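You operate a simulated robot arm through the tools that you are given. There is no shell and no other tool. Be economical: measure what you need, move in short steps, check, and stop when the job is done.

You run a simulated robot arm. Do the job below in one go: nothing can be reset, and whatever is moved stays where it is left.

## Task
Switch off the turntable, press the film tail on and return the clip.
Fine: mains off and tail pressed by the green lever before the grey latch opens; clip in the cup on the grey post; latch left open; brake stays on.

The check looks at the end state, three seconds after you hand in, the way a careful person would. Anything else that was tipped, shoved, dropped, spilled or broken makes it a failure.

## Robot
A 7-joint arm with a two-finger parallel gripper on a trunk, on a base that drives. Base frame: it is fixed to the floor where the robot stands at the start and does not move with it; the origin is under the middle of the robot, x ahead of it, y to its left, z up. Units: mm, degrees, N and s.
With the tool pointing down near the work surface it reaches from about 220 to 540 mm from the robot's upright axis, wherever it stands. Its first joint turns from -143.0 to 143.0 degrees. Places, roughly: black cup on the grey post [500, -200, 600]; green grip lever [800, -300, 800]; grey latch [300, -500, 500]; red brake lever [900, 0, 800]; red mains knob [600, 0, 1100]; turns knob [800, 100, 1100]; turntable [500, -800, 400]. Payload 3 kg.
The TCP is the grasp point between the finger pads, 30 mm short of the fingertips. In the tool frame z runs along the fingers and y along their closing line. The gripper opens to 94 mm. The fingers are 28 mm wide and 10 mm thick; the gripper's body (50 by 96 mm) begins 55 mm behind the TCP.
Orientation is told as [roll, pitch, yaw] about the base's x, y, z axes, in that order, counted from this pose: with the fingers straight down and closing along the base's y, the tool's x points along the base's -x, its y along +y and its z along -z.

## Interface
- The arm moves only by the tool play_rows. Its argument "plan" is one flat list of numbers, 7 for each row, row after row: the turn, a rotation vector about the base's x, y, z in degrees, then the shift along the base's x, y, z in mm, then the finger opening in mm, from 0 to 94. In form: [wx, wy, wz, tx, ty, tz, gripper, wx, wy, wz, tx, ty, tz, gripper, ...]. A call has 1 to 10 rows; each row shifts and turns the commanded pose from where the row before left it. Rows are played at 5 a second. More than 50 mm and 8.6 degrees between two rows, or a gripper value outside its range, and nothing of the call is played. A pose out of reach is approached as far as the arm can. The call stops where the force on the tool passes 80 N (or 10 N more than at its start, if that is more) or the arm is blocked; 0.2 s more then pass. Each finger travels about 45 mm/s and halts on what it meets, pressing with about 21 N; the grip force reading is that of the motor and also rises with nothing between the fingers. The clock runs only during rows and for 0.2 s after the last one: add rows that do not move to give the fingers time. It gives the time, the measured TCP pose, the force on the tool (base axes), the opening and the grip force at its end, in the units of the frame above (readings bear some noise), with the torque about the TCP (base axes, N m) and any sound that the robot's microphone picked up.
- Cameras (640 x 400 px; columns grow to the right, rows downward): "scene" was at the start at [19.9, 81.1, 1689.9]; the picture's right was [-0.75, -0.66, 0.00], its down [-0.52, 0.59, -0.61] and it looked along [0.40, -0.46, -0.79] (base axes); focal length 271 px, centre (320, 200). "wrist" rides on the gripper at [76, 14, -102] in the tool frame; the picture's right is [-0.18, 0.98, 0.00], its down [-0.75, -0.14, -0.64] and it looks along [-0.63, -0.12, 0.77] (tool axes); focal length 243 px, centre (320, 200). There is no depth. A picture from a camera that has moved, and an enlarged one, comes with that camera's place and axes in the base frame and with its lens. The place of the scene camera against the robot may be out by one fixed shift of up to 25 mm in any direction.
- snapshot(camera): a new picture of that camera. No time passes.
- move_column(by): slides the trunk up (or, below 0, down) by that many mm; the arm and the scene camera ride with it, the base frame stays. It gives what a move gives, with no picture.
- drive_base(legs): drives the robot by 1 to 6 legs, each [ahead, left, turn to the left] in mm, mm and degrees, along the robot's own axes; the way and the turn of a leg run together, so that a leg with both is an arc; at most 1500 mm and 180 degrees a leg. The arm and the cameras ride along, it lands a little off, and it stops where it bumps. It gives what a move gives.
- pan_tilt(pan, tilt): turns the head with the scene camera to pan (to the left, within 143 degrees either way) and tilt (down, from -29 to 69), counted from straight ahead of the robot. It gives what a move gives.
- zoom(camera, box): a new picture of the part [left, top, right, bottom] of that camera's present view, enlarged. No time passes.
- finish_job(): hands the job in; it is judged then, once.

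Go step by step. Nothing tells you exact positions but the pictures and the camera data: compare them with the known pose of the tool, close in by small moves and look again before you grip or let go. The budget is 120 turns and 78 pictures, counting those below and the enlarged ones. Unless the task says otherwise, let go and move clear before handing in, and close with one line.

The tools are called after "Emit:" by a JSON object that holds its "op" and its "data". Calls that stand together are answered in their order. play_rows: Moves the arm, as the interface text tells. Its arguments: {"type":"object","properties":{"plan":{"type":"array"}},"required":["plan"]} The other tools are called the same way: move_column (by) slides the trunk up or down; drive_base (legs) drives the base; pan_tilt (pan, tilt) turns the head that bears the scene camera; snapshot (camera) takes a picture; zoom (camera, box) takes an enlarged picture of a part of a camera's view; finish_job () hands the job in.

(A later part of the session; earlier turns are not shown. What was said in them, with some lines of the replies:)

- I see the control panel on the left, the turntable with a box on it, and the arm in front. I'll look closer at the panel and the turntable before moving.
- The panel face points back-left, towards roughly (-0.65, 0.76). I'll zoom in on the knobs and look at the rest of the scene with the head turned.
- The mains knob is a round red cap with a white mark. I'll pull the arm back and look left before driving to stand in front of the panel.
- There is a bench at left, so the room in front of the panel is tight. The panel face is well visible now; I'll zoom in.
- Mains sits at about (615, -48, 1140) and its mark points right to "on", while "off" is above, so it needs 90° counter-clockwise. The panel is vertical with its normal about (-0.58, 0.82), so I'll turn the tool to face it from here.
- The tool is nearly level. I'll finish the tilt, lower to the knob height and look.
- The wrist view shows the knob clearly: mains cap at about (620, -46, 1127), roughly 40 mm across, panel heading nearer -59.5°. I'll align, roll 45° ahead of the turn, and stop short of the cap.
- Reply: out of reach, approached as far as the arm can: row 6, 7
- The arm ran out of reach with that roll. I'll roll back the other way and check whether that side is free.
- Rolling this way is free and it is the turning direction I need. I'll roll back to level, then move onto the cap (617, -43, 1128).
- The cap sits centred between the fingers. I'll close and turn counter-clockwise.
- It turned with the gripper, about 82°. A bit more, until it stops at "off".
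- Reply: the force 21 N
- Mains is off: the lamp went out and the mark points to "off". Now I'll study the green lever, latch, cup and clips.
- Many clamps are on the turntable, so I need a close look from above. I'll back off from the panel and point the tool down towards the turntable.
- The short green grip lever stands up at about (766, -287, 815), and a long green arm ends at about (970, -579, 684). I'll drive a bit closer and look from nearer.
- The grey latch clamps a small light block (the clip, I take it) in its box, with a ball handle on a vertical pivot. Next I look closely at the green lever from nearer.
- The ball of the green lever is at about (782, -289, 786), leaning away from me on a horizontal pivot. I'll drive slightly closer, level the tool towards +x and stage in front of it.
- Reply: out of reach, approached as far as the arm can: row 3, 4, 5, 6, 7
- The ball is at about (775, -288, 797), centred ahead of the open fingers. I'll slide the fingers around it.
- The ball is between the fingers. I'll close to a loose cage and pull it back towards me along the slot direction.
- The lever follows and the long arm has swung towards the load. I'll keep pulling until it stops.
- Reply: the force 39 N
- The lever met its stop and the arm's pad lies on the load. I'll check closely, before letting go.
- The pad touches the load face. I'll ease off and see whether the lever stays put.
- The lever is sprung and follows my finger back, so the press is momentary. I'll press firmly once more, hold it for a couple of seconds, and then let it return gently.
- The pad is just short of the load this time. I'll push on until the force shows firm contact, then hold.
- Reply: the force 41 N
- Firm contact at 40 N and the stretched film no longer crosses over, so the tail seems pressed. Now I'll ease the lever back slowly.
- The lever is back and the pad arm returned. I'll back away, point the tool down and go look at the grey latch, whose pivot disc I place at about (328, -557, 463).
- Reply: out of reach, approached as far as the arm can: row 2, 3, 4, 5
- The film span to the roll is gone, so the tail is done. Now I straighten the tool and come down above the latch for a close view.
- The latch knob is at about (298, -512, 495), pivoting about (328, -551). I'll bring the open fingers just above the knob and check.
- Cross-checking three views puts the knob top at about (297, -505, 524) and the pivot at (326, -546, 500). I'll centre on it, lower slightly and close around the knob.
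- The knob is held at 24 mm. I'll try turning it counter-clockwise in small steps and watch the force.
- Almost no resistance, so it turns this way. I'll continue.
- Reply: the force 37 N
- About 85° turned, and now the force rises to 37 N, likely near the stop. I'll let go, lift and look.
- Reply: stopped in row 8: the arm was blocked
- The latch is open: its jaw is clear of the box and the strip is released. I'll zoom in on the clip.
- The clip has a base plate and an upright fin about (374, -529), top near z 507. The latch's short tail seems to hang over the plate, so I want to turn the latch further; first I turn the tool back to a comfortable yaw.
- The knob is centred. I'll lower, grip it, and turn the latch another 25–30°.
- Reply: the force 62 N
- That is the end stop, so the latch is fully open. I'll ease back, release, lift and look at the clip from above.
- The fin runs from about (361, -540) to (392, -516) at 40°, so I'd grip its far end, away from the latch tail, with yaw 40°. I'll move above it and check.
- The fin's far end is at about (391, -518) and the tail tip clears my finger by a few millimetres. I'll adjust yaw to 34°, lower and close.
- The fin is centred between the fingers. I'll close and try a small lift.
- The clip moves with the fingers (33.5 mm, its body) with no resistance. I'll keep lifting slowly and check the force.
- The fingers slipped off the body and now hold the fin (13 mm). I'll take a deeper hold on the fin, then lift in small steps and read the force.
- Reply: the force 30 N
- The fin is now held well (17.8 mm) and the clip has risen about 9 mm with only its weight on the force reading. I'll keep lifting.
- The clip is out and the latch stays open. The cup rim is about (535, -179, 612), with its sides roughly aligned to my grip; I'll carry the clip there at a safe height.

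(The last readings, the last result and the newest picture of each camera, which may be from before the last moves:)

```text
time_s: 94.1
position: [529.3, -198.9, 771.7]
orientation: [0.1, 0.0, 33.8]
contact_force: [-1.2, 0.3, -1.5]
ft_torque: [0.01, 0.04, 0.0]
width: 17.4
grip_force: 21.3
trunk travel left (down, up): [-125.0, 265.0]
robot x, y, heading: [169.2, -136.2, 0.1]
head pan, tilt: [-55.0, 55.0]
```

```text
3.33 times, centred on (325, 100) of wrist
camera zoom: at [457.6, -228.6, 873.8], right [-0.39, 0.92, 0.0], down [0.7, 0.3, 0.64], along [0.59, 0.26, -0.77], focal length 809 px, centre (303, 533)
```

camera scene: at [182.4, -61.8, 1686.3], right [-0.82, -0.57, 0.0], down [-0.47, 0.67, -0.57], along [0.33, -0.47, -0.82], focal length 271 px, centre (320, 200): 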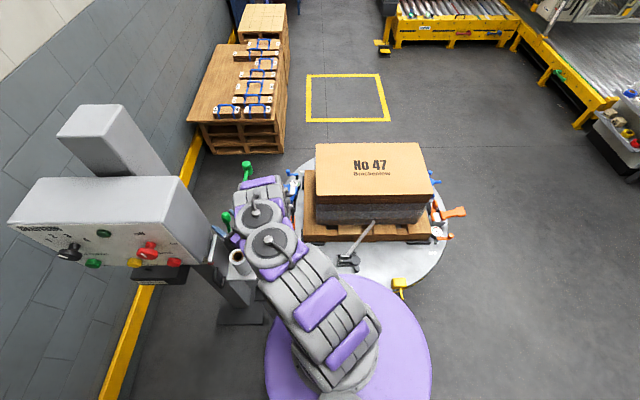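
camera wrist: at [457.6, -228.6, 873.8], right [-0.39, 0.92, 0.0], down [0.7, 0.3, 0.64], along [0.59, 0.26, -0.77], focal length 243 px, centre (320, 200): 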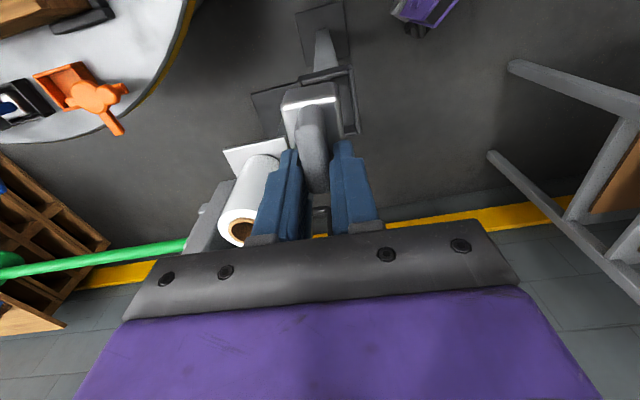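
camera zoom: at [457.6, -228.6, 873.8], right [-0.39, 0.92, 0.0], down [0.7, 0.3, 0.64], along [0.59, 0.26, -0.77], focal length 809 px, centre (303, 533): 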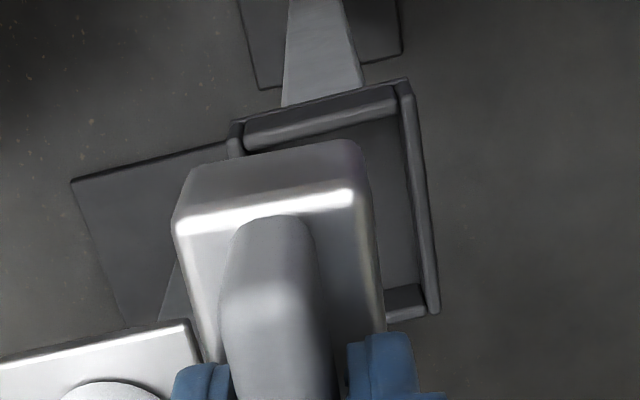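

The cup is a tray of about 50 by 71 mm, centred at (535.7, -179) and turned about 36°. I'll align, lower until the clip is just above the rim and check.

Emit:
{"op": "play_rows", "data": {"plan": [0, 0, 3, 8, 13, 0, 2, 0, 0, 0, 9, 13, 0, 2, 0, 0, 0, 0, 0, -30, 2, 0, 0, 0, 0, 0, -30, 2, 0, 0, 0, 0, 0, -30, 2, 0, 0, 0, 0, 0, -8, 2, 0, 0, 0, 0, 0, 0, 2]}}

Emit:
{"op": "zoom", "data": {"camera": "wrist", "box": [220, 40, 420, 200]}}

```text
time_s: 95.7
position: [546.6, -172.3, 671.8]
orientation: [0.2, 0.0, 36.8]
contact_force: [-0.6, -0.6, -1.5]
ft_torque: [0.05, -0.02, 0.0]
width: 17.7
grip_force: 20.8
trunk travel left (down, up): [-125.0, 265.0]
robot x, y, heading: [169.3, -140.2, -0.0]
head pan, tilt: [-55.0, 55.0]
```

```text
2.50 times, centred on (320, 120) of wrist
camera zoom: at [477.0, -207.3, 774.0], right [-0.44, 0.9, 0.0], down [0.69, 0.34, 0.64], along [0.58, 0.29, -0.77], focal length 606 px, centre (320, 400)
```

zoom: 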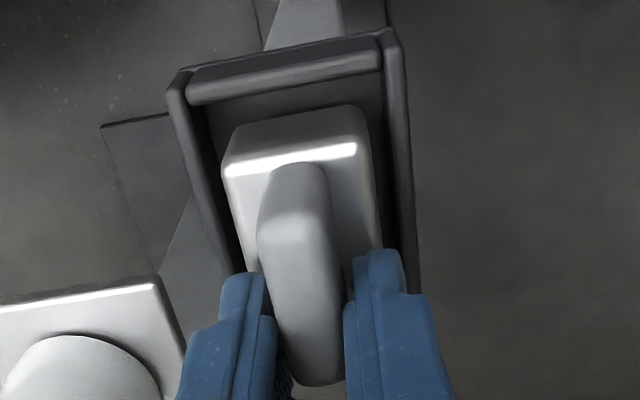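

Clip and tray line up to within 2–3 mm. I'll correct that and lower in small steps, feeling for the floor.

Emit:
{"op": "play_rows", "data": {"plan": [0, 0, 1, -3.6, 0, 0, 2, 0, 0, 0, 0, 0, -8, 2, 0, 0, 0, 0, 0, -8, 2, 0, 0, 0, 0, 0, -6, 2, 0, 0, 0, 0, 0, 0, 2]}}

Emit:
{"op": "zoom", "data": {"camera": "wrist", "box": [220, 40, 420, 200]}}

```text
time_s: 96.6
position: [542.5, -171.6, 661.0]
orientation: [-0.2, -0.7, 37.7]
contact_force: [-24.5, -5.3, 90.7]
ft_torque: [-0.66, 1.94, -0.04]
width: 17.9
grip_force: 21.1
trunk travel left (down, up): [-125.0, 265.0]
robot x, y, heading: [171.2, -139.4, -0.1]
head pan, tilt: [-55.0, 55.0]
stopped in row 4: the force on the tool passed its limit at 105 N (the readings are from after the stop); the commanded pose is now the measured one
```

```text
2.50 times, centred on (320, 120) of wrist
camera zoom: at [472.9, -208.0, 763.2], right [-0.45, 0.89, 0.0], down [0.68, 0.35, 0.65], along [0.58, 0.29, -0.76], focal length 606 px, centre (320, 400)
```

zoom: 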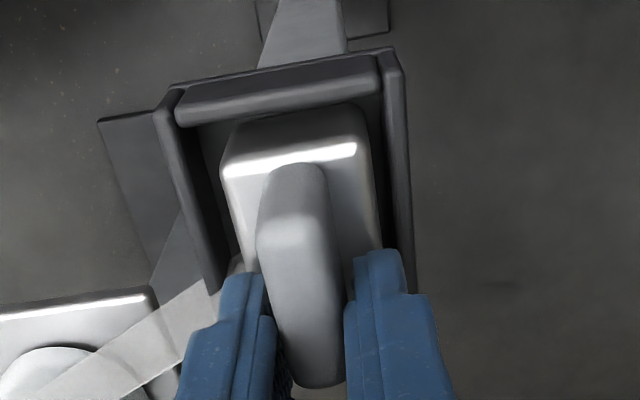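

The clip met something at TCP z 661; by my estimate its bottom is then about 15 mm below the rim, so likely the tray floor. I'll relieve the force and look from the head camera before letting go.

Emit:
{"op": "play_rows", "data": {"plan": [0, 0.7, 0, 0, 0, 1.5, 2, 0, 0, 0, 0, 0, 0, 2]}}

Emit:
{"op": "zoom", "data": {"camera": "scene", "box": [200, 210, 310, 310]}}

```text
time_s: 97.2
position: [544.2, -173.0, 661.0]
orientation: [0.3, -0.1, 37.7]
contact_force: [-20.8, -4.7, 88.7]
ft_torque: [-0.42, 0.53, -0.05]
width: 18.2
grip_force: 21.2
trunk travel left (down, up): [-125.0, 265.0]
robot x, y, heading: [172.5, -140.5, -0.3]
head pan, tilt: [-55.0, 55.0]
```

```text
4.00 times, centred on (255, 260) of scene
camera zoom: at [170.9, -60.2, 1687.1], right [-0.82, -0.57, 0.0], down [-0.47, 0.67, -0.58], along [0.33, -0.47, -0.82], focal length 1084 px, centre (580, -40)
```

zoom: 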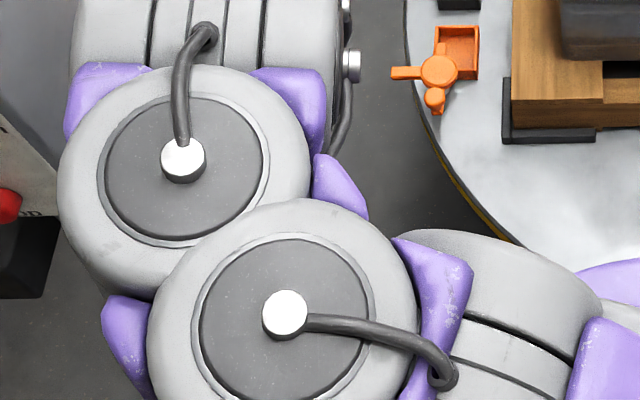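

Emit:
{"op": "play_rows", "data": {"plan": [0, 0, 0, 0, 0, 3, 2, 0, 0, 0, 0, 0, 2, 2, 0, 0, 0, 0, 0, 0, 2]}}

Emit:
{"op": "zoom", "data": {"camera": "wrist", "box": [190, 20, 450, 220]}}

```text
time_s: 98.0
position: [548.5, -170.7, 662.5]
orientation: [0.4, 0.2, 37.8]
contact_force: [-0.5, -0.2, -1.1]
ft_torque: [0.03, -0.01, -0.03]
width: 18.1
grip_force: 20.7
trunk travel left (down, up): [-125.0, 265.0]
robot x, y, heading: [174.0, -140.7, -0.2]
head pan, tilt: [-55.0, 55.0]
```

```text
2.00 times, centred on (320, 120) of wrist
camera zoom: at [479.9, -207.9, 766.1], right [-0.46, 0.89, 0.01], down [0.69, 0.35, 0.64], along [0.57, 0.3, -0.77], focal length 485 px, centre (320, 360)
```

zoom: 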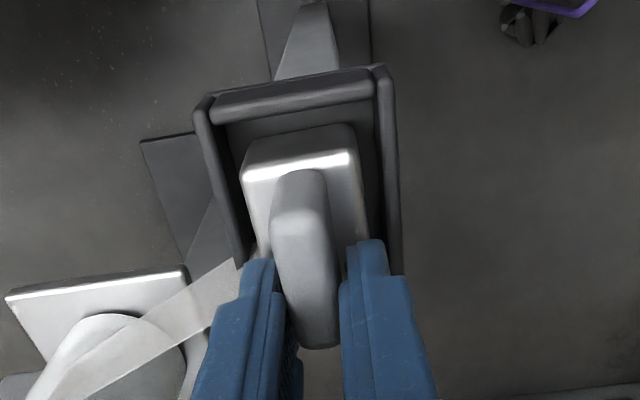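

It is free again and inside the tray outline. I'll recentre by 5 mm and lower gently until light contact.

Emit:
{"op": "play_rows", "data": {"plan": [0, 0, 0, -4.5, -1.8, 0, 2, 0, 0, 0, 0, 0, -1, 2, 0, 0, 0, 0, 0, 0, 2]}}

Emit:
{"op": "play_rows", "data": {"plan": [0, 0, 0, 0, 0, -1, 2, 0, 0, 0, 0, 0, 0, 2]}}

```text
time_s: 98.8
position: [542.6, -173.5, 662.0]
orientation: [0.5, 0.2, 37.8]
contact_force: [-0.2, -0.2, -1.0]
ft_torque: [0.01, 0.0, 0.01]
width: 17.9
grip_force: 20.9
trunk travel left (down, up): [-125.0, 265.0]
robot x, y, heading: [169.2, -137.4, -0.2]
head pan, tilt: [-55.0, 55.0]
```

```text
time_s: 99.4
position: [542.8, -175.1, 662.4]
orientation: [0.4, 0.3, 37.8]
contact_force: [0.4, 0.9, 6.7]
ft_torque: [-0.01, -0.22, 0.03]
width: 17.8
grip_force: 20.6
trunk travel left (down, up): [-125.0, 265.0]
robot x, y, heading: [169.6, -138.0, 0.1]
head pan, tilt: [-55.0, 55.0]
```

Light contact, spread along the clip's length, as on a flat floor. I'll open the fingers and lift straight up a little.

Emit:
{"op": "play_rows", "data": {"plan": [0, 0, 0, 0, 0, 0, 22, 0, 0, 0, 0, 0, 0, 30, 0, 0, 0, 0, 0, 0, 36, 0, 0, 0, 0, 0, 0, 36, 0, 0, 0, 0, 0, 10, 36, 0, 0, 0, 0, 0, 20, 36, 0, 0, 0, 0, 0, 30, 36, 0, 0, 0, 0, 0, 30, 36, 0, 0, 0, 0, 0, 0, 36]}}

Emit:
{"op": "zoom", "data": {"camera": "wrist", "box": [220, 30, 420, 180]}}

```text
time_s: 101.4
position: [541.8, -175.3, 749.9]
orientation: [0.3, 0.2, 37.7]
contact_force: [0.1, -0.2, 0.2]
ft_torque: [0.02, 0.01, 0.0]
width: 36.0
grip_force: 0.0
trunk travel left (down, up): [-125.0, 265.0]
robot x, y, heading: [174.7, -133.7, -0.3]
head pan, tilt: [-55.0, 55.0]
```

```text
2.67 times, centred on (320, 105) of wrist
camera zoom: at [473.6, -210.5, 853.5], right [-0.46, 0.89, 0.01], down [0.69, 0.35, 0.64], along [0.57, 0.29, -0.77], focal length 647 px, centre (320, 453)
```

zoom: 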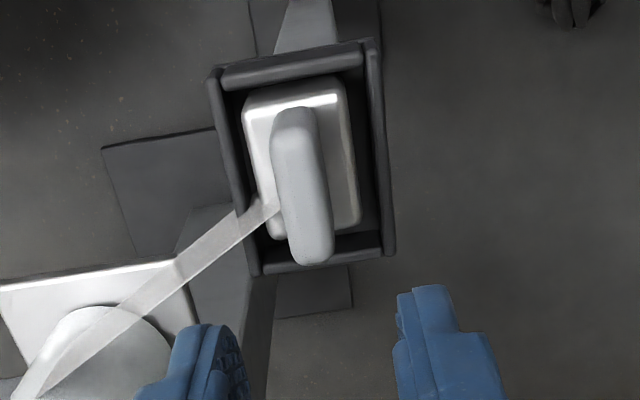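

The clip sits squarely in the cup with the film leading to it. I'll retreat and check brake, mains, latch and lever once more.

Emit:
{"op": "play_rows", "data": {"plan": [0, 0, 0, 0, 0, 30, 36, 0, 0, 0, -20, -15, 30, 36, 0, 0, -8, -25, -20, 20, 36, 0, 0, -8, -25, -20, 20, 36, 0, 0, -8, -25, -20, 20, 36, 0, 0, -8, -25, -20, 10, 36]}}

Emit:
{"op": "pan_tilt", "data": {"pan": -25, "tilt": 55}}

Emit:
{"op": "snapshot", "data": {"camera": "scene"}}

Emit:
{"op": "snapshot", "data": {"camera": "wrist"}}

```text
time_s: 102.8
position: [495.6, -275.3, 860.1]
orientation: [0.1, -1.9, 8.8]
contact_force: [-0.4, 0.3, -0.4]
ft_torque: [0.0, -0.01, -0.01]
width: 35.9
grip_force: 0.1
out of reach, approached as far as the arm can: row 3, 4, 5, 6
trunk travel left (down, up): [-125.0, 265.0]
robot x, y, heading: [172.1, -134.9, 0.1]
head pan, tilt: [-55.0, 55.0]
```

```text
time_s: 103.7
position: [496.3, -274.7, 860.6]
orientation: [0.0, -1.9, 8.8]
contact_force: [0.1, 0.0, 1.1]
ft_torque: [0.02, -0.02, -0.03]
width: 35.9
grip_force: 0.1
trunk travel left (down, up): [-125.0, 265.0]
robot x, y, heading: [168.4, -136.6, -0.1]
head pan, tilt: [-25.0, 55.0]
```

```text
5 pictures are left
camera scene: at [206.3, -33.4, 1686.3], right [-0.42, -0.91, 0.0], down [-0.74, 0.35, -0.57], along [0.52, -0.24, -0.82], focal length 271 px, centre (320, 200)
```

scene: 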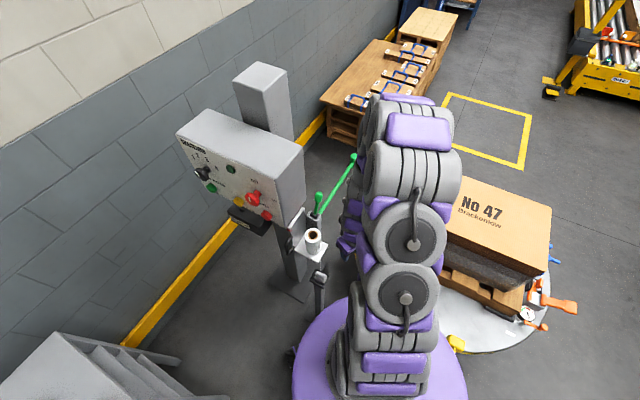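

```text
4 pictures are left
camera wrist: at [415.4, -272.4, 959.9], right [0.03, 1.0, 0.01], down [0.74, -0.03, 0.67], along [0.67, -0.01, -0.74], focal length 243 px, centre (320, 200)
```

wrist: 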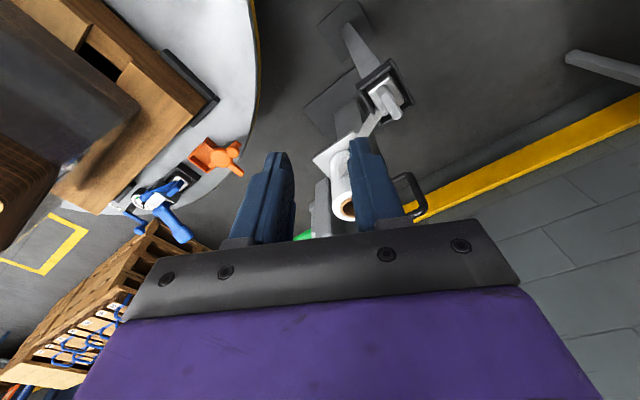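

Emit:
{"op": "zoom", "data": {"camera": "scene", "box": [170, 130, 350, 290]}}

```text
2.50 times, centred on (260, 210) of scene
camera zoom: at [206.3, -33.4, 1686.3], right [-0.42, -0.91, 0.0], down [-0.74, 0.35, -0.57], along [0.52, -0.24, -0.82], focal length 678 px, centre (470, 175)
```

zoom: 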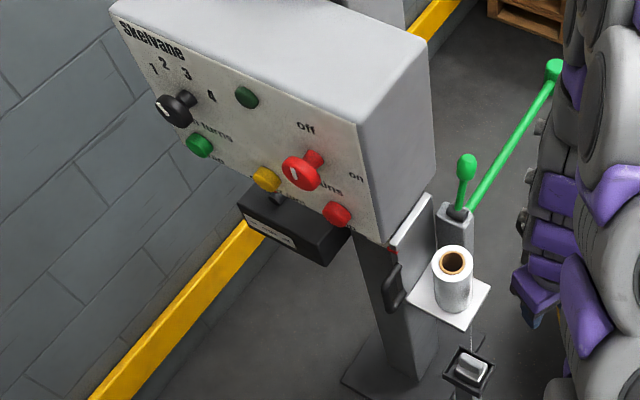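

Mains is off, the lever is back at rest, the clip is in the cup, the latch was open when I left it, and nothing touched the brake. The gripper is clear, so I'm handing in.

Emit:
{"op": "finish_job", "data": {}}

```text
The job is handed in.
```

The job is handed in: I switched the mains off, pressed the film tail on with the green lever, then opened the grey latch (left open) and put the clip in the cup. I never touched the brake, but its lever was hidden in my last picture, so I did not see it at the end.
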